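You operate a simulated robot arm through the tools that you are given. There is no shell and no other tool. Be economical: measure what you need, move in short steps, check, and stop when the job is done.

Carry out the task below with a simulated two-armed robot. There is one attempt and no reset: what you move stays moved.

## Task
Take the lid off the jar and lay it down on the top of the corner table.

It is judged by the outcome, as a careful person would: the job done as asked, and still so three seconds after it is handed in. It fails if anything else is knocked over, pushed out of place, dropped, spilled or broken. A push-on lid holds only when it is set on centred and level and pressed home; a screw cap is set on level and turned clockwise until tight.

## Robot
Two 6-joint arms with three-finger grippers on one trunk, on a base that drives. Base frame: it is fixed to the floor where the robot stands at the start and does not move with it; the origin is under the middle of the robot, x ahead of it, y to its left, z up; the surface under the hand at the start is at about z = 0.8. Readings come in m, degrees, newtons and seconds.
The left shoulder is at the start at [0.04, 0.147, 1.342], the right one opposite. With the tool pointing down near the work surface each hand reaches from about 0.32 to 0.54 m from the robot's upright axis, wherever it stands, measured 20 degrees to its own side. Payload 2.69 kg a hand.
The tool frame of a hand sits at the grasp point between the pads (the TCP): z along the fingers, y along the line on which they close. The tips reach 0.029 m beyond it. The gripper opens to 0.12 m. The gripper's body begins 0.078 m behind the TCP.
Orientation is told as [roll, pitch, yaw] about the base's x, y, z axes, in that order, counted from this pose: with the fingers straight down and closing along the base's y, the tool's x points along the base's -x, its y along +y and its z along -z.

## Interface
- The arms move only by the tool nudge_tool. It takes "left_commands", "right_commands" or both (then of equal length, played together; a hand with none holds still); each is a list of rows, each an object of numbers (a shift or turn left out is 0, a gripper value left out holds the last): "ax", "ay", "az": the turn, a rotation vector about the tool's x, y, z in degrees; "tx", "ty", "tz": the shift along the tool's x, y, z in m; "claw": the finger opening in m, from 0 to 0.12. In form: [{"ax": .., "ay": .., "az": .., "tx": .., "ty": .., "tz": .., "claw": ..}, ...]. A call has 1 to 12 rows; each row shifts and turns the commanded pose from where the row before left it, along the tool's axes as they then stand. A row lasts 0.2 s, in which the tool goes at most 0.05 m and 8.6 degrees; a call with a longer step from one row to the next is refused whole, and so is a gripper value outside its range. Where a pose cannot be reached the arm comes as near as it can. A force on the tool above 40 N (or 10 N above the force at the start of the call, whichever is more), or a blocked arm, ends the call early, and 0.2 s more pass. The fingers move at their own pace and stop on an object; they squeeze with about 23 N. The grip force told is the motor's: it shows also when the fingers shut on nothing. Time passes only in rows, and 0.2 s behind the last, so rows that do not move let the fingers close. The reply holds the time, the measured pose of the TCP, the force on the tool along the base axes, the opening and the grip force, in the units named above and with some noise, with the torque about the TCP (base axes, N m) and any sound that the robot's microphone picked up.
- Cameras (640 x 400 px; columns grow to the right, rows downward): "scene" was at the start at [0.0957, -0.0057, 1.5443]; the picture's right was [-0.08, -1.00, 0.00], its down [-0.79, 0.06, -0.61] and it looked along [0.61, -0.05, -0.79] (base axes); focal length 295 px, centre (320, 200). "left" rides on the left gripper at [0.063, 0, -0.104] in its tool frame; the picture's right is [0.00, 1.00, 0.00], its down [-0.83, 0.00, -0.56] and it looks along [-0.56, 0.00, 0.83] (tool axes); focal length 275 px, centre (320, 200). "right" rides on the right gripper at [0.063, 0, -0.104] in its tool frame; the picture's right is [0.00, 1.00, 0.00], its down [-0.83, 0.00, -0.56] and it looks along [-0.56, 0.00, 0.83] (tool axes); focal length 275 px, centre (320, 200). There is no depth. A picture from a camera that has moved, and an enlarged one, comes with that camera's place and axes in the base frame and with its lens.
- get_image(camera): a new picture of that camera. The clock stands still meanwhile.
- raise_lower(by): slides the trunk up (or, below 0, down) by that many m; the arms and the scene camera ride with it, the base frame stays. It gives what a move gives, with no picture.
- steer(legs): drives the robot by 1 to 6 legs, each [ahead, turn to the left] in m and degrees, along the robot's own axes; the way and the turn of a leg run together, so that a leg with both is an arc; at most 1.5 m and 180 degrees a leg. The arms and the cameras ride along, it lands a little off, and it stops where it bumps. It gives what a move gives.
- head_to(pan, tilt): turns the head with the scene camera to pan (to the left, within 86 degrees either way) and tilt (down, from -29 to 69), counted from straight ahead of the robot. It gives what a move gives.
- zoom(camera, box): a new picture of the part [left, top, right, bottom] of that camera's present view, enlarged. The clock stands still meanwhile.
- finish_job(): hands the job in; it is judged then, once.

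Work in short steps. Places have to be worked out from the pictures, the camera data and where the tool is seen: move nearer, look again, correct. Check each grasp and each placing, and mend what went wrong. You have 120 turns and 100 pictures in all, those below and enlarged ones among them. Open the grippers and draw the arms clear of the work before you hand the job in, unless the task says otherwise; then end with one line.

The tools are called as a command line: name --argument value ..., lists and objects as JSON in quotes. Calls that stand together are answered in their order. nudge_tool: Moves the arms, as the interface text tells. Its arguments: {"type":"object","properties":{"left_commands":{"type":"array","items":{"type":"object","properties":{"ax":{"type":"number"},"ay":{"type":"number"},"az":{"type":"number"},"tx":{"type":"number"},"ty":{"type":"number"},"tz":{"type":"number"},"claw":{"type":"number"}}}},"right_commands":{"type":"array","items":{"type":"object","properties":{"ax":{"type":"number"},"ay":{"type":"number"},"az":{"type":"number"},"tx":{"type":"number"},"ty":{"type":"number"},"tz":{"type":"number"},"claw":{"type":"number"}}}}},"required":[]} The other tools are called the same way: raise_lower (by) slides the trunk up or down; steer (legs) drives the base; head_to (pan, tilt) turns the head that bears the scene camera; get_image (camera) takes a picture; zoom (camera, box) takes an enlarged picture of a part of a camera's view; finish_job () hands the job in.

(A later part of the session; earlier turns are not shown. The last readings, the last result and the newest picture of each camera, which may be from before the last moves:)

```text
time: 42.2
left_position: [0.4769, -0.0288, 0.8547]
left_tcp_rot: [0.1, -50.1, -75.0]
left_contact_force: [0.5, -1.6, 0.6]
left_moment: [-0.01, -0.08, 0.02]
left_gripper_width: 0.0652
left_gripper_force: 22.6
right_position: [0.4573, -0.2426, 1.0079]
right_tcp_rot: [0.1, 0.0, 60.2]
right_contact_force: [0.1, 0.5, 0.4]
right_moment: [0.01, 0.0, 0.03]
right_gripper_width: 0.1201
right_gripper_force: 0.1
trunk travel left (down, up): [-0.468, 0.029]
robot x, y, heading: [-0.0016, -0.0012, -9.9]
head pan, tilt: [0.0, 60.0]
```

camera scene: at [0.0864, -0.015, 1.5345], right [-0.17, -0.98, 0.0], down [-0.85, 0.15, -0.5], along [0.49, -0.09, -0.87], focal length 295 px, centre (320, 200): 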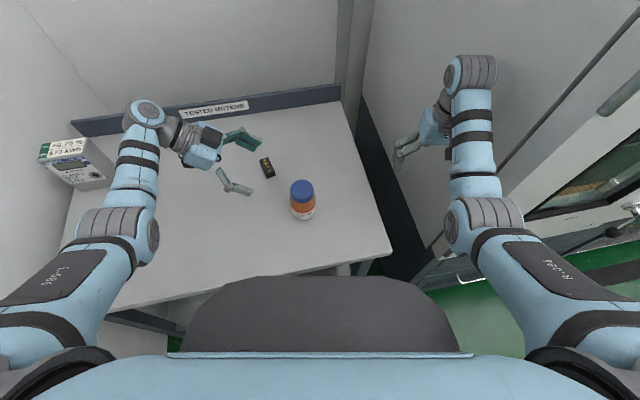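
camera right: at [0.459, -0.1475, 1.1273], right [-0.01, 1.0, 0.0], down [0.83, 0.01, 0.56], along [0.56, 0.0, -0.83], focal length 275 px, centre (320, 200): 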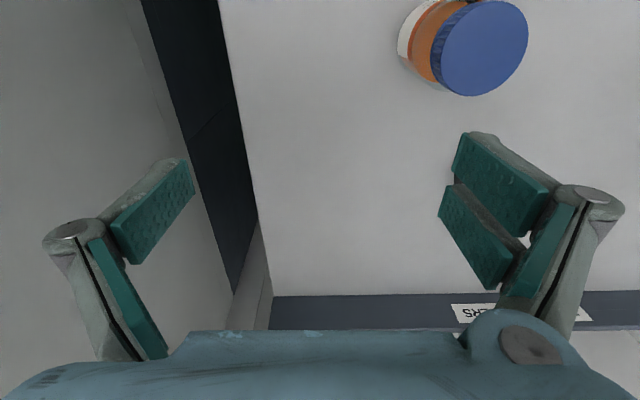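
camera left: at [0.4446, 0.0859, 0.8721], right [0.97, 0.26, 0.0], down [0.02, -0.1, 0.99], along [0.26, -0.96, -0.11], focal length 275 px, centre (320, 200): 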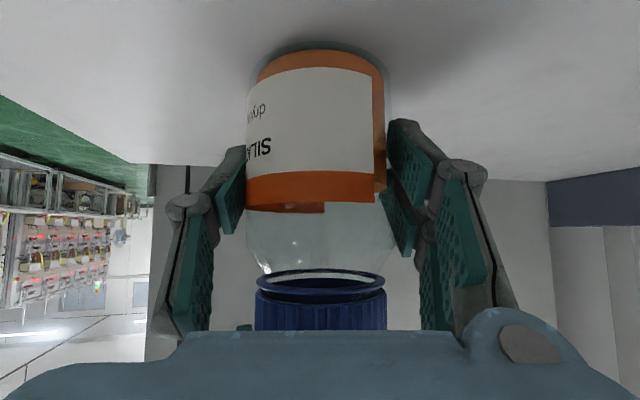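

Wrist allows it. I move the right hand at this height to above the lid.

nudge_tool --right_commands '[{"tx": -0.0374, "ty": 0.0174}, {"tx": -0.0374, "ty": 0.0174}, {"tx": -0.0374, "ty": 0.0174}, {"tx": -0.0374, "ty": 0.0174}, {"tx": -0.0374, "ty": 0.0174}, {}]'

get_image --camera "right"

get_image --camera "scene"

```text
time: 43.6
left_position: [0.4733, -0.0289, 0.8544]
left_tcp_rot: [0.1, -50.0, -74.9]
left_contact_force: [-0.9, 2.0, 0.7]
left_moment: [-0.04, -0.22, 0.04]
left_gripper_width: 0.065
left_gripper_force: 22.9
right_position: [0.5081, -0.0904, 0.9967]
right_tcp_rot: [0.0, -0.3, 60.6]
right_contact_force: [0.0, 0.4, 0.3]
right_moment: [0.04, -0.01, -0.02]
right_gripper_width: 0.1199
right_gripper_force: 0.1
right hand out of reach, approached as far as the arm can: row 4, 5
trunk travel left (down, up): [-0.468, 0.029]
robot x, y, heading: [0.0027, 0.0016, -10.0]
head pan, tilt: [0.0, 60.0]
```

```text
70 pictures are left
camera right: at [0.4772, -0.1448, 1.1005], right [-0.87, 0.49, 0.0], down [0.4, 0.72, 0.56], along [0.27, 0.49, -0.83], focal length 275 px, centre (320, 200)
```

right: 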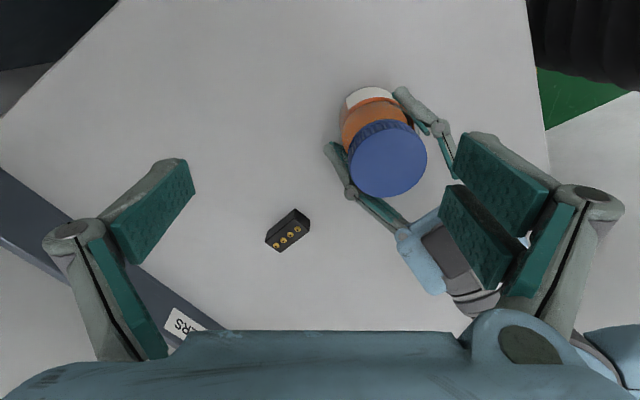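

```text
69 pictures are left
camera scene: at [0.0863, -0.0161, 1.5345], right [-0.17, -0.98, 0.0], down [-0.85, 0.15, -0.5], along [0.49, -0.09, -0.87], focal length 295 px, centre (320, 200)
```

scene: 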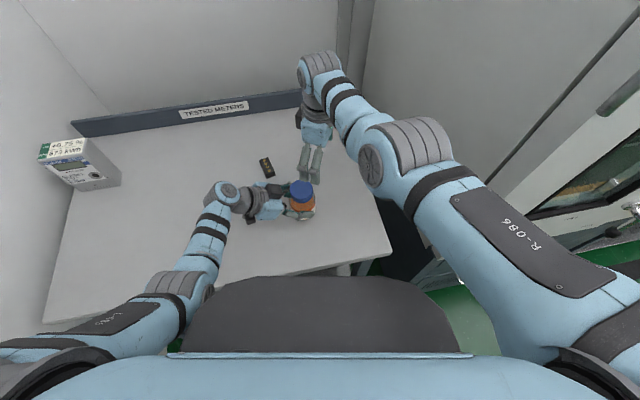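

At this height I'm inside the inner limit; lower gives more room. I descend 3 cm (tips at ≈0.938, above the lid) and then shift over the lid.

nudge_tool --right_commands '[{"tz": 0.03}, {"tx": -0.015, "ty": 0.028}, {"tx": -0.015, "ty": 0.0275}, {}]'

get_image --camera "right"

```text
time: 44.6
left_position: [0.4757, -0.0288, 0.8548]
left_tcp_rot: [0.0, -50.1, -74.9]
left_contact_force: [-0.2, 0.9, 0.1]
left_moment: [0.03, -0.01, -0.01]
left_gripper_width: 0.0651
left_gripper_force: 22.8
right_position: [0.4934, -0.0856, 0.9582]
right_tcp_rot: [0.0, -0.1, 60.1]
right_contact_force: [-0.2, 0.8, 0.3]
right_moment: [0.03, -0.01, 0.03]
right_gripper_width: 0.1201
right_gripper_force: 0.0
right hand out of reach, approached as far as the arm can: row 1, 2, 3
trunk travel left (down, up): [-0.468, 0.029]
robot x, y, heading: [0.0059, -0.004, -9.9]
head pan, tilt: [0.0, 60.0]
```

```text
68 pictures are left
camera right: at [0.4629, -0.1417, 1.062], right [-0.87, 0.49, 0.0], down [0.41, 0.72, 0.56], along [0.27, 0.48, -0.83], focal length 275 px, centre (320, 200)
```

right: 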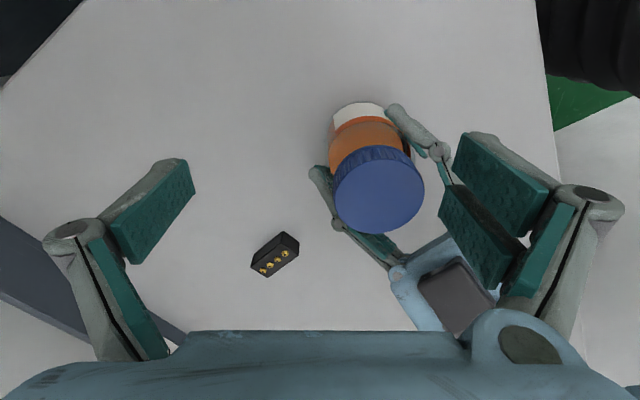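

The right arm hits its inward shoulder limit about 4–5 cm short. Since the left hand holds the jar firmly, I'll lift it slightly, shift it ≈8 cm to the right within both arms' reach, and return it afterwards. First the right hand backs up.

nudge_tool --right_commands '[{"tz": -0.02, "tx": 0.02}, {"tz": -0.02, "tx": 0.03}, {"tx": 0.03}, {}]'

nudge_tool --left_commands '[{"tx": -0.0023, "tz": -0.0019}, {"tx": -0.0023, "tz": -0.0019}, {"tx": -0.0015, "tz": -0.0013}, {}]'

get_image --camera "left"

```text
time: 45.6
left_position: [0.4752, -0.0293, 0.8538]
left_tcp_rot: [0.0, -50.1, -74.9]
left_contact_force: [-0.4, -0.8, -0.4]
left_moment: [-0.04, -0.08, -0.02]
left_gripper_width: 0.065
left_gripper_force: 23.2
right_position: [0.5125, -0.1456, 0.9835]
right_tcp_rot: [0.2, 0.1, 60.1]
right_contact_force: [0.1, -0.3, -1.2]
right_moment: [0.01, -0.01, 0.0]
right_gripper_width: 0.1199
right_gripper_force: 0.0
right hand out of reach, approached as far as the arm can: row 1, 2, 3
trunk travel left (down, up): [-0.468, 0.029]
robot x, y, heading: [0.0013, -0.0025, -10.0]
head pan, tilt: [0.0, 60.0]
```

```text
time: 46.6
left_position: [0.4771, -0.0297, 0.8619]
left_tcp_rot: [-0.1, -50.0, -74.8]
left_contact_force: [0.0, 0.0, -3.0]
left_moment: [0.05, 0.0, -0.01]
left_gripper_width: 0.0652
left_gripper_force: 23.1
right_position: [0.5124, -0.146, 0.9831]
right_tcp_rot: [0.2, 0.1, 60.2]
right_contact_force: [0.1, -0.3, -0.3]
right_moment: [-0.02, 0.01, 0.0]
right_gripper_width: 0.1201
right_gripper_force: 0.0
trunk travel left (down, up): [-0.468, 0.029]
robot x, y, heading: [-0.0047, -0.0001, -10.0]
head pan, tilt: [0.0, 60.0]
```

```text
67 pictures are left
camera left: at [0.4449, 0.0859, 0.8796], right [0.97, 0.26, 0.0], down [0.03, -0.1, 0.99], along [0.26, -0.96, -0.11], focal length 275 px, centre (320, 200)
```

left: 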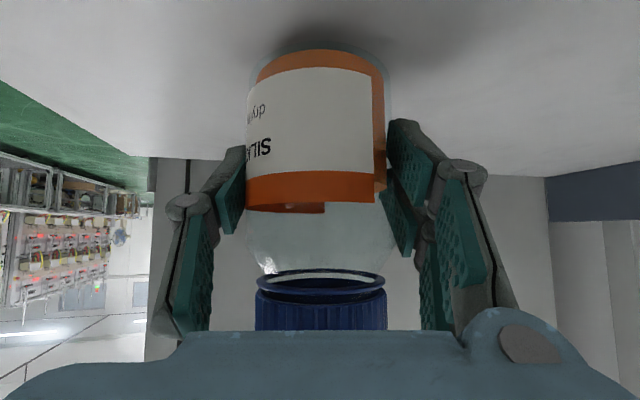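

The jar is lifted ~7 mm and steady (≈3 N). I carry it to about y≈-0.11.

nudge_tool --left_commands '[{"tx": -0.0098, "ty": -0.001, "tz": 0.0117}, {"tx": -0.0098, "ty": -0.001, "tz": 0.0117}, {"tx": -0.0098, "ty": -0.001, "tz": 0.0117}, {"tx": -0.0098, "ty": -0.001, "tz": 0.0117}, {"tx": -0.0098, "ty": -0.001, "tz": 0.0117}, {}]'

get_image --camera "scene"

```text
time: 48.0
left_position: [0.4908, -0.1046, 0.8614]
left_tcp_rot: [0.1, -50.1, -74.9]
left_contact_force: [-1.0, -0.3, -2.7]
left_moment: [0.02, -0.02, -0.04]
left_gripper_width: 0.0652
left_gripper_force: 23.0
right_position: [0.5135, -0.1455, 0.9832]
right_tcp_rot: [0.1, 0.1, 60.1]
right_contact_force: [0.3, -0.7, 0.3]
right_moment: [-0.03, 0.06, -0.03]
right_gripper_width: 0.1201
right_gripper_force: 0.1
trunk travel left (down, up): [-0.468, 0.029]
robot x, y, heading: [0.0003, -0.0015, -10.1]
head pan, tilt: [0.0, 60.0]
```

```text
66 pictures are left
camera scene: at [0.0871, -0.0157, 1.5345], right [-0.17, -0.98, 0.0], down [-0.85, 0.15, -0.5], along [0.49, -0.09, -0.87], focal length 295 px, centre (320, 200)
```

scene: 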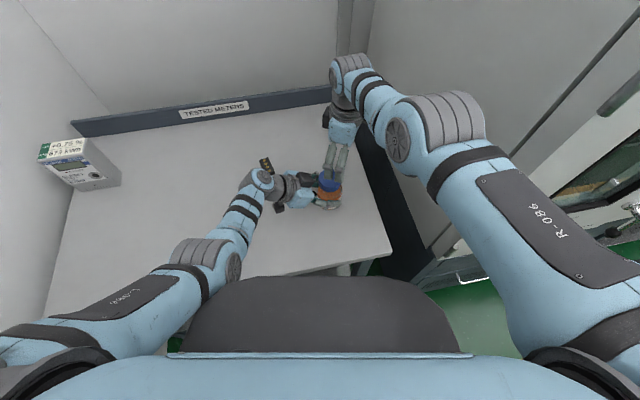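

The jar has arrived. I set it down gently (7 mm) and take the right camera's view of the lid.

nudge_tool --left_commands '[{"tx": 0.0027, "tz": 0.0023}, {"tx": 0.0018, "tz": 0.0015}, {"tx": 0.0008, "tz": 0.0007}, {}]'

get_image --camera "right"

```text
time: 49.0
left_position: [0.492, -0.1037, 0.8544]
left_tcp_rot: [0.0, -50.0, -74.9]
left_contact_force: [0.1, 0.6, -3.0]
left_moment: [0.02, 0.02, -0.04]
left_gripper_width: 0.0652
left_gripper_force: 23.4
right_position: [0.5129, -0.1454, 0.9832]
right_tcp_rot: [0.2, 0.1, 60.1]
right_contact_force: [-0.6, 0.0, -0.2]
right_moment: [-0.02, 0.0, 0.04]
right_gripper_width: 0.1199
right_gripper_force: 0.1
trunk travel left (down, up): [-0.468, 0.029]
robot x, y, heading: [0.0003, -0.002, -10.0]
head pan, tilt: [0.0, 60.0]
```

```text
65 pictures are left
camera right: at [0.4822, -0.2001, 1.0868], right [-0.87, 0.49, 0.0], down [0.41, 0.72, 0.55], along [0.27, 0.48, -0.83], focal length 275 px, centre (320, 200)
```

right: 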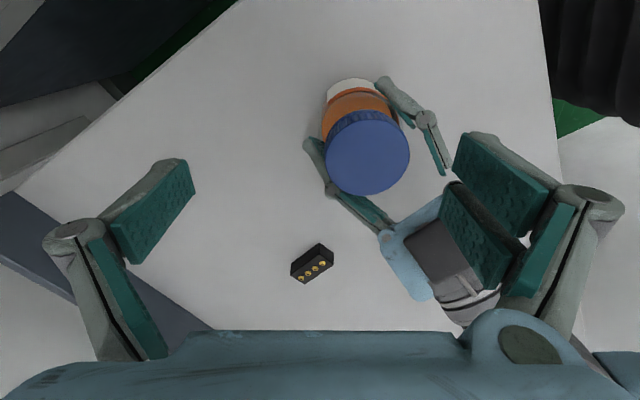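

Force still shows the jar's weight, so I lower it a millimetre at a time while moving the right hand down and toward the lid.

nudge_tool --left_commands '[{"tx": 0.0008, "tz": 0.0006}, {"tx": 0.0008, "tz": 0.0006}, {}, {}]' --right_commands '[{"tz": 0.015}, {"tx": -0.01, "ty": 0.017, "tz": 0.01}, {"tx": -0.006, "ty": 0.016}, {}]'

get_image --camera "right"

```text
time: 50.0
left_position: [0.4912, -0.104, 0.8556]
left_tcp_rot: [0.2, -50.3, -75.0]
left_contact_force: [3.7, -1.3, 10.3]
left_moment: [0.1, -0.23, -0.01]
left_gripper_width: 0.0653
left_gripper_force: 23.0
right_position: [0.4978, -0.1131, 0.9561]
right_tcp_rot: [0.0, 0.0, 60.1]
right_contact_force: [0.3, 0.2, -0.1]
right_moment: [-0.01, 0.03, 0.01]
right_gripper_width: 0.12
right_gripper_force: 0.1
right hand out of reach, approached as far as the arm can: row 3
trunk travel left (down, up): [-0.468, 0.029]
robot x, y, heading: [0.0008, -0.0025, -9.9]
head pan, tilt: [0.0, 60.0]
```

```text
64 pictures are left
camera right: at [0.4673, -0.1684, 1.0597], right [-0.87, 0.49, 0.0], down [0.41, 0.72, 0.56], along [0.27, 0.48, -0.83], focal length 275 px, centre (320, 200)
```

right: 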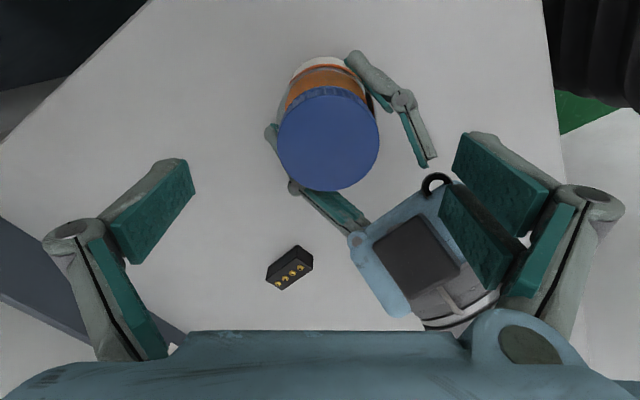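

The jar now rests on the table (slightly pressed; I relax it 0.7 mm). The lid centre is ≈(0.492, -0.117). I yaw the right hand 15° more to stay clear of the left fingers, narrow the opening to 0.08, and correct position while descending a little.

nudge_tool --left_commands '[{"tx": -0.0005, "tz": -0.0004}, {}, {}, {}]' --right_commands '[{"az": -7.5, "claw": 0.08, "tx": 0.003, "ty": 0.0015}, {"az": -7.5, "tx": 0.003, "ty": 0.0015}, {"tz": 0.01}, {}]'

get_image --camera "right"

```text
time: 51.0
left_position: [0.4914, -0.1038, 0.8551]
left_tcp_rot: [0.0, -50.1, -75.0]
left_contact_force: [4.8, -2.8, 12.6]
left_moment: [0.01, -0.5, -0.07]
left_gripper_width: 0.0649
left_gripper_force: 22.9
right_position: [0.4989, -0.1165, 0.9448]
right_tcp_rot: [-0.1, 0.0, 75.1]
right_contact_force: [0.3, 0.0, -0.2]
right_moment: [-0.02, -0.01, 0.01]
right_gripper_width: 0.0803
right_gripper_force: 0.1
right hand out of reach, approached as far as the arm can: row 2
trunk travel left (down, up): [-0.468, 0.029]
robot x, y, heading: [0.0001, 0.002, -9.9]
head pan, tilt: [0.0, 60.0]
```

```text
63 pictures are left
camera right: at [0.4817, -0.1779, 1.0488], right [-0.97, 0.25, 0.0], down [0.21, 0.8, 0.56], along [0.14, 0.54, -0.83], focal length 275 px, centre (320, 200)
```

right: 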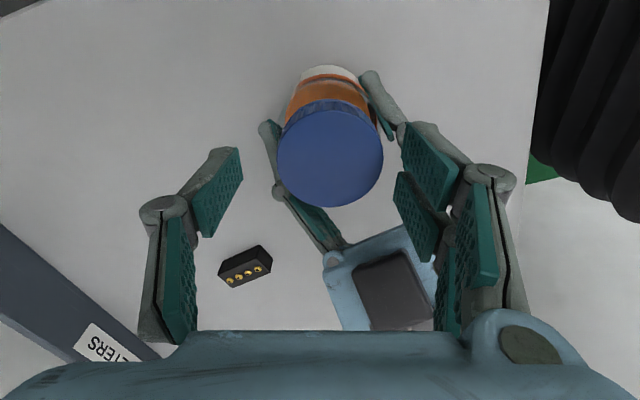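

I need to shift about 7 mm toward the lid centre. I do that and descend to TCP z≈0.927, relaxing the left hand's press a little more.

nudge_tool --left_commands '[{"tx": -0.0006, "tz": -0.0005}, {}, {}, {}, {}]' --right_commands '[{"tx": 0.003, "ty": 0.0065, "tz": 0.004}, {"tz": 0.007}, {"tz": 0.007}, {}, {}]'

get_image --camera "right"

```text
time: 52.2
left_position: [0.4902, -0.103, 0.8531]
left_tcp_rot: [-0.1, -50.0, -74.9]
left_contact_force: [-0.4, -0.4, 5.2]
left_moment: [-0.04, -0.23, -0.02]
left_gripper_width: 0.0651
left_gripper_force: 23.0
right_position: [0.4909, -0.1184, 0.9268]
right_tcp_rot: [-0.1, 0.0, 75.0]
right_contact_force: [1.2, 0.4, -0.5]
right_moment: [0.0, 0.0, -0.03]
right_gripper_width: 0.08
right_gripper_force: 0.0
trunk travel left (down, up): [-0.468, 0.029]
robot x, y, heading: [-0.0013, -0.0022, -10.0]
head pan, tilt: [0.0, 60.0]
```

```text
62 pictures are left
camera right: at [0.475, -0.179, 1.0309], right [-0.97, 0.25, 0.0], down [0.21, 0.8, 0.56], along [0.14, 0.54, -0.83], focal length 275 px, centre (320, 200)
```

right: 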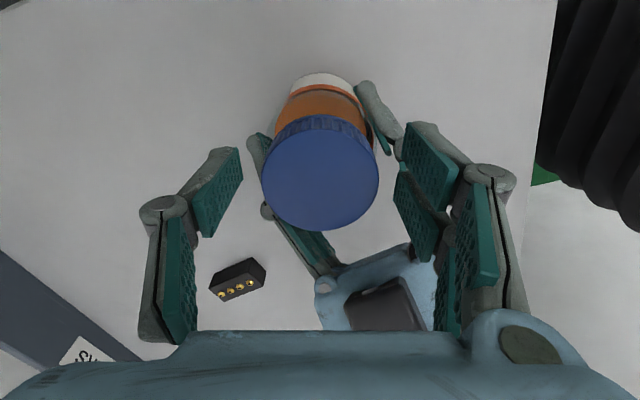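

The lid is centred under the right tool. I close on it.

nudge_tool --right_commands '[{"claw": 0.065}, {"claw": 0.045}, {}, {}]'

get_image --camera "right"

get_image --camera "left"

```text
time: 53.2
left_position: [0.4896, -0.1031, 0.8541]
left_tcp_rot: [-0.1, -50.0, -74.9]
left_contact_force: [-2.0, 0.6, 1.0]
left_moment: [-0.03, -0.04, -0.02]
left_gripper_width: 0.065
left_gripper_force: 22.6
right_position: [0.492, -0.1181, 0.927]
right_tcp_rot: [0.0, 0.1, 75.0]
right_contact_force: [0.2, -0.2, 0.6]
right_moment: [-0.03, 0.0, -0.02]
right_gripper_width: 0.0554
right_gripper_force: 22.9
trunk travel left (down, up): [-0.468, 0.029]
robot x, y, heading: [0.0013, -0.0009, -10.1]
head pan, tilt: [0.0, 60.0]
```

```text
61 pictures are left
camera right: at [0.4752, -0.179, 1.0309], right [-0.97, 0.25, 0.0], down [0.21, 0.8, 0.56], along [0.14, 0.54, -0.83], focal length 275 px, centre (320, 200)
```

right: 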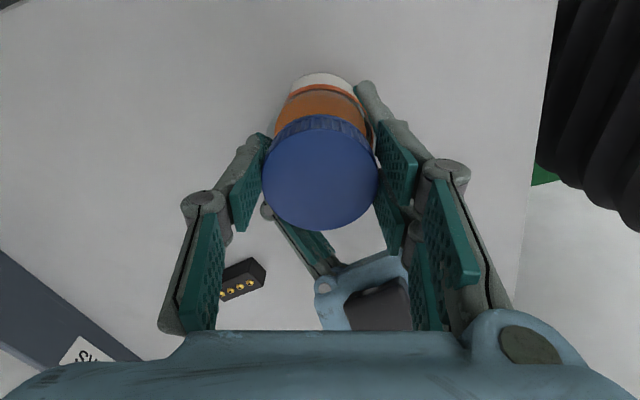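

```text
60 pictures are left
camera left: at [0.459, 0.0117, 0.8721], right [0.97, 0.26, 0.0], down [0.02, -0.1, 0.99], along [0.26, -0.96, -0.11], focal length 275 px, centre (320, 200)
```

left: 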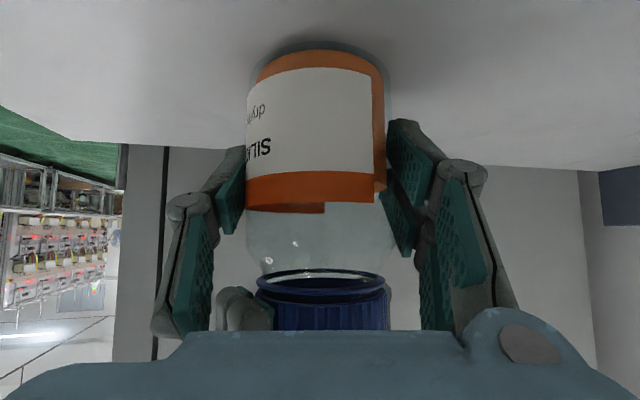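

Lid gripped (0.0554 m). Now a trial counterclockwise turn of 15°, watching the torque.

nudge_tool --right_commands '[{"az": -5}, {"az": -5}, {"az": -5}, {}]'

get_image --camera "left"

```text
time: 54.2
left_position: [0.4913, -0.1044, 0.8536]
left_tcp_rot: [-0.1, -50.1, -74.9]
left_contact_force: [-10.6, 3.9, 2.9]
left_moment: [-0.13, -0.28, -0.15]
left_gripper_width: 0.0652
left_gripper_force: 23.0
right_position: [0.4925, -0.1175, 0.9269]
right_tcp_rot: [-0.2, -0.1, 90.0]
right_contact_force: [11.3, -1.9, 0.3]
right_moment: [0.02, -0.45, -0.07]
right_gripper_width: 0.0554
right_gripper_force: 23.0
trunk travel left (down, up): [-0.468, 0.029]
robot x, y, heading: [-0.0, -0.004, -10.0]
head pan, tilt: [0.0, 60.0]
```

```text
59 pictures are left
camera left: at [0.4592, 0.0116, 0.8719], right [0.97, 0.26, 0.0], down [0.03, -0.1, 0.99], along [0.26, -0.96, -0.11], focal length 275 px, centre (320, 200)
```

left: 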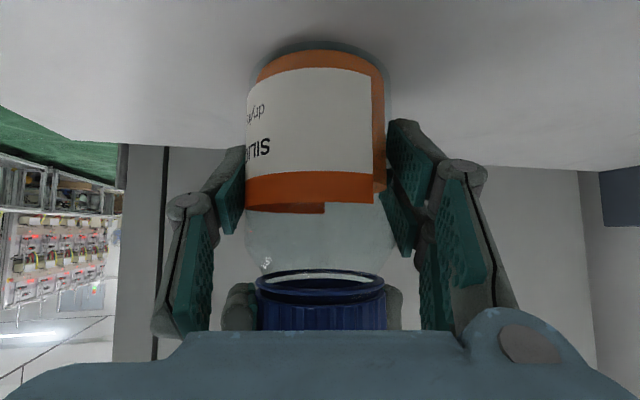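

The jar body stayed put and torque is low, so the lid appears to turn. I go on another 40°, easing upward slightly.

nudge_tool --right_commands '[{"az": -7}, {"az": -7}, {"az": -7, "tz": -0.0003}, {"az": -7}, {"az": -7, "tz": -0.0003}, {"az": -5}, {}]'

get_image --camera "left"

get_image --camera "right"

```text
time: 55.8
left_position: [0.4888, -0.1046, 0.8536]
left_tcp_rot: [-0.2, -50.1, -74.9]
left_contact_force: [-23.7, -11.0, -5.0]
left_moment: [0.46, -0.94, -0.18]
left_gripper_width: 0.0656
left_gripper_force: 22.9
right_position: [0.493, -0.1171, 0.9278]
right_tcp_rot: [-0.4, 0.1, 130.2]
right_contact_force: [25.5, 10.3, 9.3]
right_moment: [0.31, -0.81, -0.23]
right_gripper_width: 0.0554
right_gripper_force: 22.7
trunk travel left (down, up): [-0.468, 0.029]
robot x, y, heading: [0.0022, -0.0044, -10.1]
head pan, tilt: [0.0, 60.0]
```

```text
58 pictures are left
camera left: at [0.4586, 0.0112, 0.8717], right [0.97, 0.26, 0.0], down [0.03, -0.1, 0.99], along [0.25, -0.96, -0.11], focal length 275 px, centre (320, 200)
```

left: 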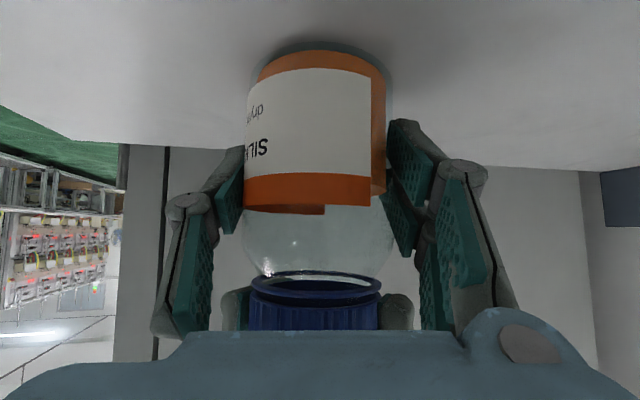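

```text
57 pictures are left
camera right: at [0.5335, -0.1649, 1.0319], right [-0.76, -0.65, -0.01], down [-0.54, 0.63, 0.55], along [-0.36, 0.42, -0.83], focal length 275 px, centre (320, 200)
```

right: 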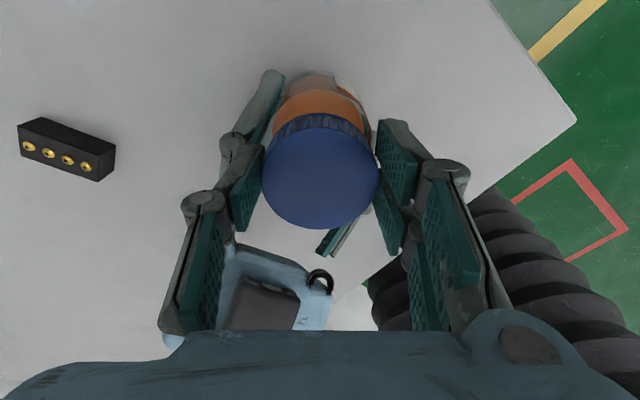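

Side force has grown to ~27 N, from a small off-centre. I relieve it by shifting the right hand 1.7 mm along the force, then test a gentle upward pull.

nudge_tool --right_commands '[{"tx": 0.0006, "ty": -0.0016}, {}]'

nudge_tool --right_commands '[{"tz": -0.001}, {"tz": -0.001}, {}]'

```text
time: 56.4
left_position: [0.4891, -0.1038, 0.8539]
left_tcp_rot: [-0.2, -50.0, -75.0]
left_contact_force: [-24.2, -16.8, -12.3]
left_moment: [0.64, -0.9, -0.16]
left_gripper_width: 0.0655
left_gripper_force: 23.0
right_position: [0.4935, -0.1173, 0.9281]
right_tcp_rot: [-0.4, 0.2, 130.2]
right_contact_force: [24.0, 16.9, 15.8]
right_moment: [0.69, -0.76, -0.16]
right_gripper_width: 0.0553
right_gripper_force: 23.1
trunk travel left (down, up): [-0.468, 0.029]
robot x, y, heading: [-0.003, -0.0, -10.1]
head pan, tilt: [0.0, 60.0]
```

```text
time: 57.2
left_position: [0.4911, -0.1038, 0.8544]
left_tcp_rot: [-0.1, -50.1, -74.9]
left_contact_force: [-22.2, -15.8, -5.6]
left_moment: [0.62, -0.84, -0.16]
left_gripper_width: 0.0661
left_gripper_force: 22.7
right_position: [0.4942, -0.1191, 0.9285]
right_tcp_rot: [-0.1, -0.1, 130.0]
right_contact_force: [21.6, 15.8, 3.9]
right_moment: [0.59, -0.83, -0.15]
right_gripper_width: 0.0553
right_gripper_force: 22.8
trunk travel left (down, up): [-0.468, 0.029]
robot x, y, heading: [0.001, -0.0035, -10.0]
head pan, tilt: [0.0, 60.0]
```

Lifting relieved the upward push, consistent with the lid rising on a thread; the remaining side force may be finger contact. I open the right gripper slightly and check the forces.

nudge_tool --right_commands '[{"claw": 0.064}, {}]'

zoom --camera "left" --box '[150, 200, 490, 340]'

zoom --camera "right" --box '[160, 50, 480, 280]'

```text
time: 57.8
left_position: [0.493, -0.1032, 0.8551]
left_tcp_rot: [0.2, -50.1, -74.9]
left_contact_force: [-2.1, -2.3, -1.1]
left_moment: [0.12, -0.08, -0.02]
left_gripper_width: 0.0652
left_gripper_force: 22.8
right_position: [0.4918, -0.118, 0.9287]
right_tcp_rot: [0.2, -0.1, 130.0]
right_contact_force: [2.0, 2.1, -1.7]
right_moment: [0.01, -0.02, -0.03]
right_gripper_width: 0.0657
right_gripper_force: 1.1
trunk travel left (down, up): [-0.468, 0.029]
robot x, y, heading: [0.0006, -0.002, -10.1]
head pan, tilt: [0.0, 60.0]
```

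```text
1.88 times, centred on (320, 270) of left
camera zoom: at [0.4608, 0.0119, 0.8724], right [0.97, 0.26, 0.01], down [0.02, -0.1, 0.99], along [0.26, -0.96, -0.11], focal length 518 px, centre (320, 68)
```

zoom: 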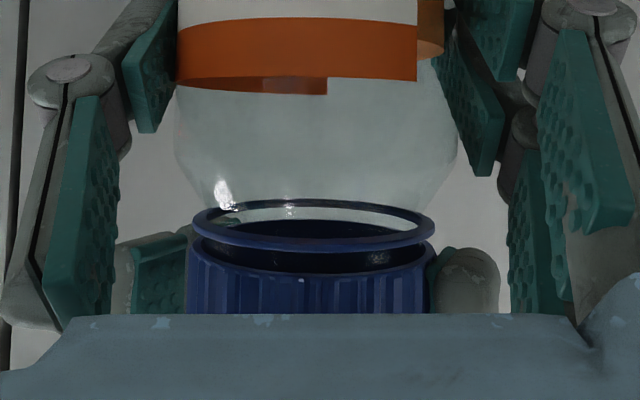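

```text
1.74 times, centred on (320, 165) of right
camera zoom: at [0.5332, -0.1663, 1.0323], right [-0.76, -0.65, 0.0], down [-0.54, 0.63, 0.56], along [-0.36, 0.42, -0.83], focal length 479 px, centre (320, 261)
```

zoom: 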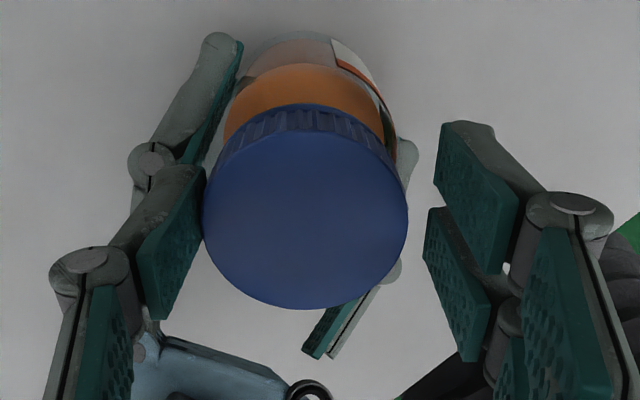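

The lid stays, with a small gap to its neck ring; the gripper was ~4.5 mm off-centre. I recentre, open to 0.072 and rotate back 58°.

nudge_tool --right_commands '[{"ty": -0.0045, "claw": 0.072}, {"az": 8.2}, {"az": 8.2}, {"az": 8.2}, {"az": 8.2}, {"az": 8.2}, {"az": 8.2}, {"az": 8.2}, {}]'

get_image --camera "right"

```text
time: 59.8
left_position: [0.4913, -0.1047, 0.8542]
left_tcp_rot: [0.0, -50.1, -74.9]
left_contact_force: [0.9, 0.2, 1.4]
left_moment: [-0.07, 0.02, 0.02]
left_gripper_width: 0.0652
left_gripper_force: 23.3
right_position: [0.4934, -0.1163, 0.9297]
right_tcp_rot: [0.0, 0.0, 72.5]
right_contact_force: [0.3, -0.4, 0.5]
right_moment: [-0.04, 0.0, 0.02]
right_gripper_width: 0.0721
right_gripper_force: 0.1
right hand out of reach, approached as far as the arm can: row 1
trunk travel left (down, up): [-0.468, 0.029]
robot x, y, heading: [-0.0008, -0.0006, -9.8]
head pan, tilt: [0.0, 60.0]
```

```text
54 pictures are left
camera right: at [0.4744, -0.1778, 1.0335], right [-0.96, 0.29, 0.0], down [0.24, 0.79, 0.56], along [0.16, 0.53, -0.83], focal length 275 px, centre (320, 200)
```

right: 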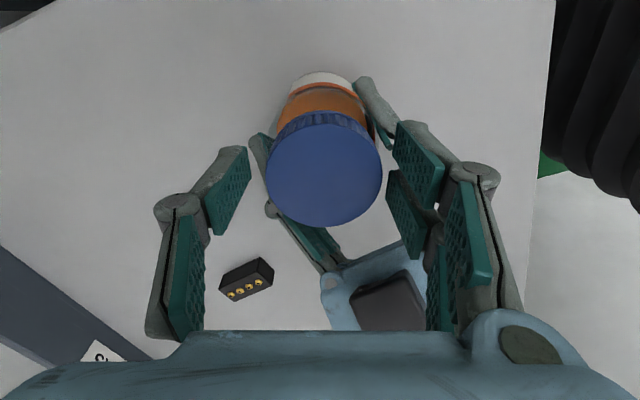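

Slightly off by ~2 mm along the closing line; I correct, close again, and turn counterclockwise by 55° with an upward ease.

nudge_tool --right_commands '[{"ty": 0.002, "tx": -0.001, "tz": 0.0015}, {"claw": 0.05}, {"claw": 0.04}, {}]'

nudge_tool --right_commands '[{"az": -7, "tz": -0.0002}, {"az": -7, "tz": -0.0002}, {"az": -7, "tz": -0.0002}, {"az": -7, "tz": -0.0002}, {}]'

```text
time: 60.8
left_position: [0.4909, -0.1034, 0.8543]
left_tcp_rot: [0.0, -50.1, -74.9]
left_contact_force: [0.9, 0.3, 1.3]
left_moment: [-0.13, -0.02, 0.04]
left_gripper_width: 0.0651
left_gripper_force: 22.8
right_position: [0.4919, -0.1169, 0.9284]
right_tcp_rot: [0.0, 0.0, 72.6]
right_contact_force: [1.1, -0.8, -0.3]
right_moment: [-0.02, -0.04, 0.05]
right_gripper_width: 0.0547
right_gripper_force: 23.1
trunk travel left (down, up): [-0.468, 0.029]
robot x, y, heading: [0.0008, -0.0019, -10.0]
head pan, tilt: [0.0, 60.0]
```

```text
time: 62.0
left_position: [0.4897, -0.1042, 0.8547]
left_tcp_rot: [-0.1, -50.1, -74.9]
left_contact_force: [-14.1, 3.9, 10.1]
left_moment: [-0.26, -0.51, -0.15]
left_gripper_width: 0.0653
left_gripper_force: 23.4
right_position: [0.492, -0.1159, 0.9288]
right_tcp_rot: [-0.2, 0.1, 100.8]
right_contact_force: [15.9, -3.9, -6.9]
right_moment: [-0.27, -0.67, -0.06]
right_gripper_width: 0.0546
right_gripper_force: 23.4
trunk travel left (down, up): [-0.468, 0.029]
robot x, y, heading: [0.0031, -0.0013, -9.9]
head pan, tilt: [0.0, 60.0]
```

The side-force pattern implies the lid centre lies ~6 mm toward tool -x from the TCP. I release, shift that way and see whether it's reachable.

nudge_tool --right_commands '[{"claw": 0.07}, {"claw": 0.07}, {"tx": -0.006, "ty": 0.0}, {}]'

get_image --camera "right"

```text
time: 63.0
left_position: [0.4916, -0.1027, 0.8538]
left_tcp_rot: [0.0, -50.1, -74.9]
left_contact_force: [1.0, 0.7, -2.1]
left_moment: [0.02, 0.0, -0.03]
left_gripper_width: 0.0653
left_gripper_force: 22.9
right_position: [0.489, -0.1097, 0.9284]
right_tcp_rot: [0.0, 0.0, 100.7]
right_contact_force: [-0.1, -0.2, -0.8]
right_moment: [0.01, 0.01, 0.0]
right_gripper_width: 0.0701
right_gripper_force: 0.1
trunk travel left (down, up): [-0.468, 0.029]
robot x, y, heading: [0.0014, 0.0003, -10.2]
head pan, tilt: [0.0, 60.0]
```

```text
53 pictures are left
camera right: at [0.5022, -0.1718, 1.0326], right [-0.98, -0.19, 0.0], down [-0.16, 0.82, 0.56], along [-0.11, 0.55, -0.83], focal length 275 px, centre (320, 200)
```

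right: 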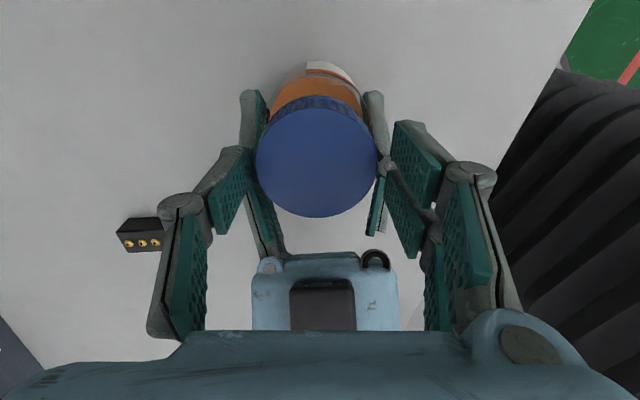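

Comparing both views gives a ~4 mm camera bias along tool x, so I overshot by about 2.5 mm. I fix that, rotate back to yaw ≈76°, grip and turn 48°.

nudge_tool --right_commands '[{"tx": 0.0025, "ty": -0.001}, {"az": 8.3}, {"az": 8.3}, {"az": 8.3}, {"claw": 0.04}, {"claw": 0.04}, {"az": -8}, {"az": -8, "tz": -0.0003}, {"az": -8}, {"az": -8, "tz": -0.0003}, {"az": -8}, {"az": -8, "tz": -0.0003}]'

zoom --camera "left" --box '[150, 200, 490, 340]'

```text
time: 65.6
left_position: [0.49, -0.1044, 0.853]
left_tcp_rot: [-0.2, -50.1, -74.9]
left_contact_force: [-5.2, 0.8, 0.3]
left_moment: [0.22, 0.06, 0.0]
left_gripper_width: 0.0649
left_gripper_force: 23.3
right_position: [0.4917, -0.1126, 0.9292]
right_tcp_rot: [0.0, -0.1, 123.9]
right_contact_force: [6.2, -1.7, -0.6]
right_moment: [-0.39, -0.5, -0.02]
right_gripper_width: 0.0551
right_gripper_force: 23.3
trunk travel left (down, up): [-0.468, 0.029]
robot x, y, heading: [0.0019, 0.0006, -9.9]
head pan, tilt: [0.0, 60.0]
```

```text
1.88 times, centred on (320, 270) of left
camera zoom: at [0.4597, 0.0115, 0.8719], right [0.97, 0.26, 0.0], down [0.02, -0.1, 0.99], along [0.26, -0.96, -0.11], focal length 518 px, centre (320, 68)
```

zoom: 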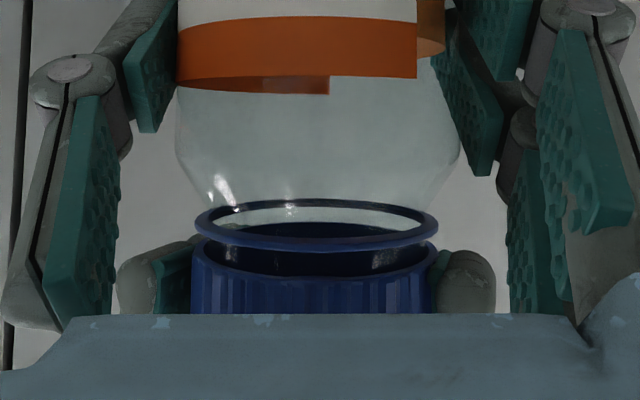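

Forces are low now and the lid is turning freely. Another cycle: open, rotate back 59°, regrip.

nudge_tool --right_commands '[{"claw": 0.07}, {"az": 8.4}, {"az": 8.4}, {"az": 8.4}, {"az": 8.4}, {"az": 8.4}, {"az": 8.4}, {"az": 8.4}, {"claw": 0.04}, {"claw": 0.04}]'

nudge_tool --right_commands '[{"az": -8.4}, {"az": -8.4, "tz": -0.0004}, {"az": -8.4}, {"az": -8.4, "tz": -0.0004}, {"az": -8.4}, {"az": -8.4, "tz": -0.0004}, {"az": -8.4}, {"az": -5}]'

zoom --camera "left" --box '[150, 200, 490, 340]'

```text
time: 67.8
left_position: [0.4917, -0.1036, 0.8542]
left_tcp_rot: [0.0, -50.1, -74.9]
left_contact_force: [-5.0, 3.1, 0.1]
left_moment: [-0.31, -0.3, 0.02]
left_gripper_width: 0.0649
left_gripper_force: 23.1
right_position: [0.4914, -0.1127, 0.9312]
right_tcp_rot: [-0.1, 0.0, 65.1]
right_contact_force: [4.5, -4.1, 0.1]
right_moment: [-0.11, -0.12, -0.01]
right_gripper_width: 0.0552
right_gripper_force: 22.3
trunk travel left (down, up): [-0.468, 0.029]
robot x, y, heading: [-0.0003, -0.0, -10.4]
head pan, tilt: [0.0, 60.0]
```

```text
time: 69.6
left_position: [0.4904, -0.104, 0.8532]
left_tcp_rot: [-0.1, -50.1, -74.9]
left_contact_force: [-14.5, 5.3, 2.3]
left_moment: [-0.16, -0.53, -0.1]
left_gripper_width: 0.0651
left_gripper_force: 22.7
right_position: [0.492, -0.1131, 0.931]
right_tcp_rot: [-0.1, 0.1, 128.9]
right_contact_force: [14.8, -4.5, -1.9]
right_moment: [-0.15, -0.64, -0.06]
right_gripper_width: 0.055
right_gripper_force: 22.7
trunk travel left (down, up): [-0.468, 0.029]
robot x, y, heading: [0.0026, 0.0011, -10.0]
head pan, tilt: [0.0, 60.0]
```

```text
1.88 times, centred on (320, 270) of left
camera zoom: at [0.4593, 0.0116, 0.8718], right [0.97, 0.26, 0.0], down [0.03, -0.1, 0.99], along [0.26, -0.96, -0.11], focal length 518 px, centre (320, 68)
```

zoom: 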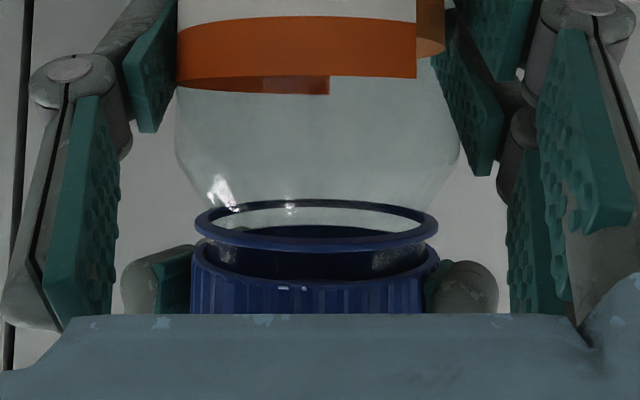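

The gap under the lid is visibly growing, so it is unscrewing. Another cycle.

nudge_tool --right_commands '[{"claw": 0.07}, {"az": 8.4}, {"az": 8.4}, {"az": 8.4}, {"az": 8.4}, {"az": 8.4}, {"az": 8.4}, {"az": 8.4}, {"az": 4}, {"claw": 0.04}, {"claw": 0.04}]'

nudge_tool --right_commands '[{"az": -8.4}, {"az": -8.4, "tz": -0.0004}, {"az": -8.4}, {"az": -8.4, "tz": -0.0004}, {"az": -8.4}, {"az": -8.4, "tz": -0.0004}, {"az": -8.4}, {"az": -8}]'

zoom --camera "left" --box '[150, 200, 490, 340]'

```text
time: 72.0
left_position: [0.4914, -0.1032, 0.8541]
left_tcp_rot: [-0.2, -50.1, -74.9]
left_contact_force: [-6.0, 2.6, 0.2]
left_moment: [-0.16, -0.29, -0.04]
left_gripper_width: 0.0651
left_gripper_force: 23.4
right_position: [0.4919, -0.1137, 0.9317]
right_tcp_rot: [-0.1, 0.0, 66.0]
right_contact_force: [6.2, -1.7, -0.9]
right_moment: [-0.08, -0.2, 0.01]
right_gripper_width: 0.055
right_gripper_force: 23.3
trunk travel left (down, up): [-0.468, 0.029]
robot x, y, heading: [0.0031, 0.0001, -10.3]
head pan, tilt: [0.0, 60.0]
```

```text
time: 73.8
left_position: [0.491, -0.1037, 0.8535]
left_tcp_rot: [-0.1, -50.0, -74.9]
left_contact_force: [-3.0, 3.2, -2.4]
left_moment: [-0.13, -0.09, 0.06]
left_gripper_width: 0.0649
left_gripper_force: 23.3
right_position: [0.4912, -0.1118, 0.932]
right_tcp_rot: [0.0, 0.0, 133.0]
right_contact_force: [3.1, -3.5, 0.7]
right_moment: [-0.09, -0.07, -0.07]
right_gripper_width: 0.0548
right_gripper_force: 23.0
trunk travel left (down, up): [-0.468, 0.029]
robot x, y, heading: [0.0014, -0.0035, -10.0]
head pan, tilt: [0.0, 60.0]
```

```text
1.88 times, centred on (320, 270) of left
camera zoom: at [0.4598, 0.0115, 0.8718], right [0.97, 0.26, 0.0], down [0.02, -0.1, 0.99], along [0.26, -0.96, -0.11], focal length 518 px, centre (320, 68)
```

zoom: 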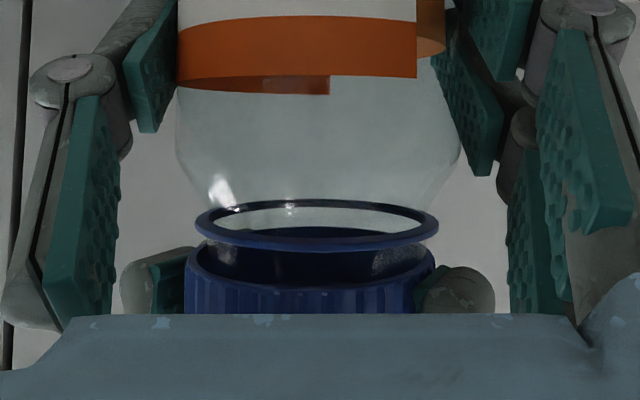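

Forces dropped and the lid has shifted a bit, so it may be free. I try a gentle pull up of 4 mm.

nudge_tool --right_commands '[{"tz": -0.001}, {"tz": -0.001}, {"tz": -0.001}, {"tz": -0.001}]'

zoom --camera "left" --box '[150, 200, 490, 340]'

```text
time: 74.8
left_position: [0.4908, -0.1046, 0.854]
left_tcp_rot: [0.0, -49.9, -74.9]
left_contact_force: [-0.2, 1.2, -1.6]
left_moment: [-0.05, -0.02, -0.03]
left_gripper_width: 0.0651
left_gripper_force: 22.9
right_position: [0.4925, -0.1132, 0.9359]
right_tcp_rot: [0.0, -0.1, 132.8]
right_contact_force: [0.7, -1.3, -0.1]
right_moment: [-0.05, -0.02, 0.0]
right_gripper_width: 0.0549
right_gripper_force: 22.9
trunk travel left (down, up): [-0.468, 0.029]
robot x, y, heading: [-0.0004, 0.0003, -10.0]
head pan, tilt: [0.0, 60.0]
```

```text
1.88 times, centred on (320, 270) of left
camera zoom: at [0.46, 0.0116, 0.8718], right [0.97, 0.26, 0.0], down [0.02, -0.1, 0.99], along [0.26, -0.96, -0.11], focal length 518 px, centre (320, 68)
```

zoom: 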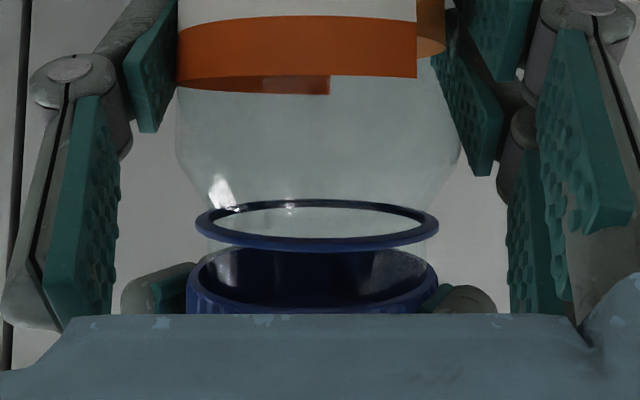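

The lid came up freely with no force; it is off the thread. I lift it straight up another 5 cm.

nudge_tool --right_commands '[{"tz": -0.008}, {"tz": -0.012}, {"tz": -0.015}, {"tz": -0.015}, {}]'

get_image --camera "right"

get_image --camera "left"

get_image --camera "scene"

```text
time: 76.0
left_position: [0.491, -0.1041, 0.8548]
left_tcp_rot: [0.0, -50.1, -75.0]
left_contact_force: [-0.1, 1.4, -2.6]
left_moment: [0.04, -0.02, -0.01]
left_gripper_width: 0.065
left_gripper_force: 22.8
right_position: [0.5068, -0.1094, 0.9814]
right_tcp_rot: [0.1, 0.0, 132.8]
right_contact_force: [-0.3, -0.2, 0.2]
right_moment: [-0.01, 0.01, 0.0]
right_gripper_width: 0.055
right_gripper_force: 23.0
right hand out of reach, approached as far as the arm can: row 1, 2, 3, 4
trunk travel left (down, up): [-0.468, 0.029]
robot x, y, heading: [0.0004, -0.0026, -10.2]
head pan, tilt: [0.0, 60.0]
```

```text
48 pictures are left
camera right: at [0.5498, -0.1554, 1.0854], right [-0.73, -0.68, 0.0], down [-0.57, 0.61, 0.56], along [-0.38, 0.41, -0.83], focal length 275 px, centre (320, 200)
```

right: 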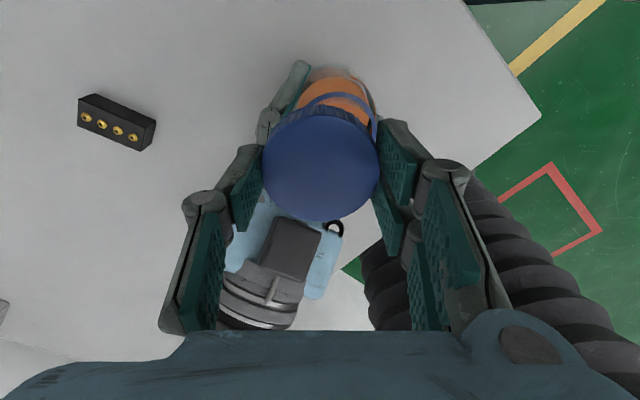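

```text
47 pictures are left
camera left: at [0.4599, 0.0115, 0.8718], right [0.97, 0.26, 0.0], down [0.02, -0.1, 0.99], along [0.26, -0.96, -0.11], focal length 275 px, centre (320, 200)
```

left: 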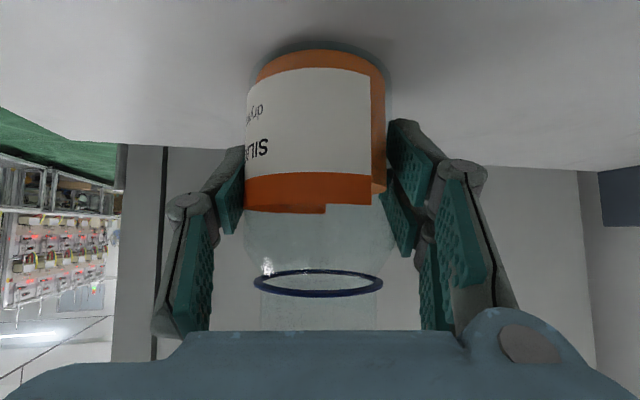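

```text
46 pictures are left
camera scene: at [0.0871, -0.0158, 1.5345], right [-0.17, -0.98, 0.0], down [-0.85, 0.15, -0.5], along [0.49, -0.09, -0.87], focal length 295 px, centre (320, 200)
```

scene: 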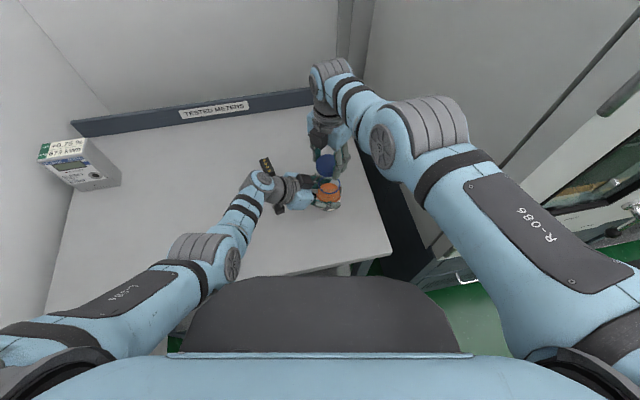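

The lid is in the right hand and the jar is open and upright in the left. I return the jar: lift 8 mm, carry it back along the same path, while the right hand waits above.

nudge_tool --left_commands '[{"tx": -0.003, "tz": -0.0025}, {"tx": -0.0031, "tz": -0.0026}, {"tx": 0.0098, "ty": 0.001, "tz": -0.0117}, {"tx": 0.0098, "ty": 0.001, "tz": -0.0117}, {"tx": 0.0098, "ty": 0.001, "tz": -0.0117}, {"tx": 0.0098, "ty": 0.001, "tz": -0.0117}, {"tx": 0.0098, "ty": 0.001, "tz": -0.0117}, {}]'

nudge_tool --left_commands '[{"tx": 0.0023, "tz": 0.0019}, {"tx": 0.0015, "tz": 0.0013}, {"tx": 0.0012, "tz": 0.001}, {}]'

```text
time: 77.8
left_position: [0.4764, -0.0285, 0.8628]
left_tcp_rot: [-0.2, -50.0, -74.9]
left_contact_force: [0.3, 0.2, -3.3]
left_moment: [0.02, -0.01, 0.01]
left_gripper_width: 0.0652
left_gripper_force: 22.9
right_position: [0.5066, -0.1095, 0.9812]
right_tcp_rot: [0.1, -0.1, 132.7]
right_contact_force: [-0.1, 0.9, -0.3]
right_moment: [0.0, -0.02, -0.04]
right_gripper_width: 0.0549
right_gripper_force: 23.1
trunk travel left (down, up): [-0.468, 0.029]
robot x, y, heading: [0.0013, -0.002, -10.0]
head pan, tilt: [0.0, 60.0]
```

```text
time: 78.8
left_position: [0.4766, -0.0289, 0.8557]
left_tcp_rot: [0.1, -50.1, -74.8]
left_contact_force: [-0.5, -1.1, -3.0]
left_moment: [0.0, 0.02, 0.0]
left_gripper_width: 0.0649
left_gripper_force: 23.2
right_position: [0.5058, -0.109, 0.9808]
right_tcp_rot: [0.1, 0.0, 132.8]
right_contact_force: [0.5, 0.5, -0.7]
right_moment: [-0.03, -0.01, -0.04]
right_gripper_width: 0.0549
right_gripper_force: 23.0
trunk travel left (down, up): [-0.468, 0.029]
robot x, y, heading: [-0.0012, 0.0025, -9.9]
head pan, tilt: [0.0, 60.0]
```

Back at its place, still hanging by about a millimetre. I lower in sub-millimetre steps until the weight comes off.

nudge_tool --left_commands '[{"tx": 0.0006, "tz": 0.0005}, {}]'

nudge_tool --left_commands '[{"tx": 0.0005, "tz": 0.0004}, {}]'

```text
time: 79.4
left_position: [0.4764, -0.0293, 0.8553]
left_tcp_rot: [0.0, -50.1, -75.0]
left_contact_force: [-0.6, -0.6, -2.6]
left_moment: [0.03, 0.0, 0.03]
left_gripper_width: 0.0652
left_gripper_force: 23.0
right_position: [0.5067, -0.1092, 0.9811]
right_tcp_rot: [0.1, -0.2, 132.8]
right_contact_force: [-0.5, -0.1, 0.4]
right_moment: [-0.02, 0.02, -0.01]
right_gripper_width: 0.0551
right_gripper_force: 23.4
trunk travel left (down, up): [-0.468, 0.029]
robot x, y, heading: [0.003, -0.0011, -9.7]
head pan, tilt: [0.0, 60.0]
```

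```text
time: 80.0
left_position: [0.4761, -0.0288, 0.8536]
left_tcp_rot: [0.0, -50.1, -74.9]
left_contact_force: [0.3, -0.5, -2.6]
left_moment: [0.05, 0.03, 0.02]
left_gripper_width: 0.0648
left_gripper_force: 23.5
right_position: [0.5053, -0.1097, 0.9817]
right_tcp_rot: [0.1, 0.0, 132.7]
right_contact_force: [0.6, 0.7, 0.3]
right_moment: [0.0, -0.01, 0.03]
right_gripper_width: 0.0551
right_gripper_force: 22.9
trunk travel left (down, up): [-0.468, 0.029]
robot x, y, heading: [0.0026, 0.001, -10.1]
head pan, tilt: [0.0, 60.0]
```

nudge_tool --left_commands '[{"tx": 0.0005, "tz": 0.0004}, {}]'

nudge_tool --left_commands '[{"tx": 0.0004, "tz": 0.0003}, {}]'

```text
time: 80.6
left_position: [0.4764, -0.0291, 0.8539]
left_tcp_rot: [0.1, -50.1, -74.9]
left_contact_force: [0.2, 0.4, 0.2]
left_moment: [0.0, 0.03, -0.02]
left_gripper_width: 0.0651
left_gripper_force: 22.7
right_position: [0.5061, -0.1084, 0.9817]
right_tcp_rot: [0.1, -0.2, 132.7]
right_contact_force: [0.6, 0.1, -0.3]
right_moment: [0.01, 0.01, -0.01]
right_gripper_width: 0.055
right_gripper_force: 23.1
trunk travel left (down, up): [-0.468, 0.029]
robot x, y, heading: [0.0032, -0.0001, -10.0]
head pan, tilt: [0.0, 60.0]
```

```text
time: 81.2
left_position: [0.477, -0.0296, 0.8545]
left_tcp_rot: [0.1, -50.1, -74.9]
left_contact_force: [2.1, 0.3, 3.7]
left_moment: [-0.08, 0.05, -0.01]
left_gripper_width: 0.0647
left_gripper_force: 23.0
right_position: [0.5063, -0.1088, 0.9817]
right_tcp_rot: [0.1, 0.0, 132.8]
right_contact_force: [-0.4, 0.6, 0.8]
right_moment: [0.02, -0.02, 0.0]
right_gripper_width: 0.0549
right_gripper_force: 23.2
trunk travel left (down, up): [-0.468, 0.029]
robot x, y, heading: [0.0028, 0.0042, -10.1]
head pan, tilt: [0.0, 60.0]
```

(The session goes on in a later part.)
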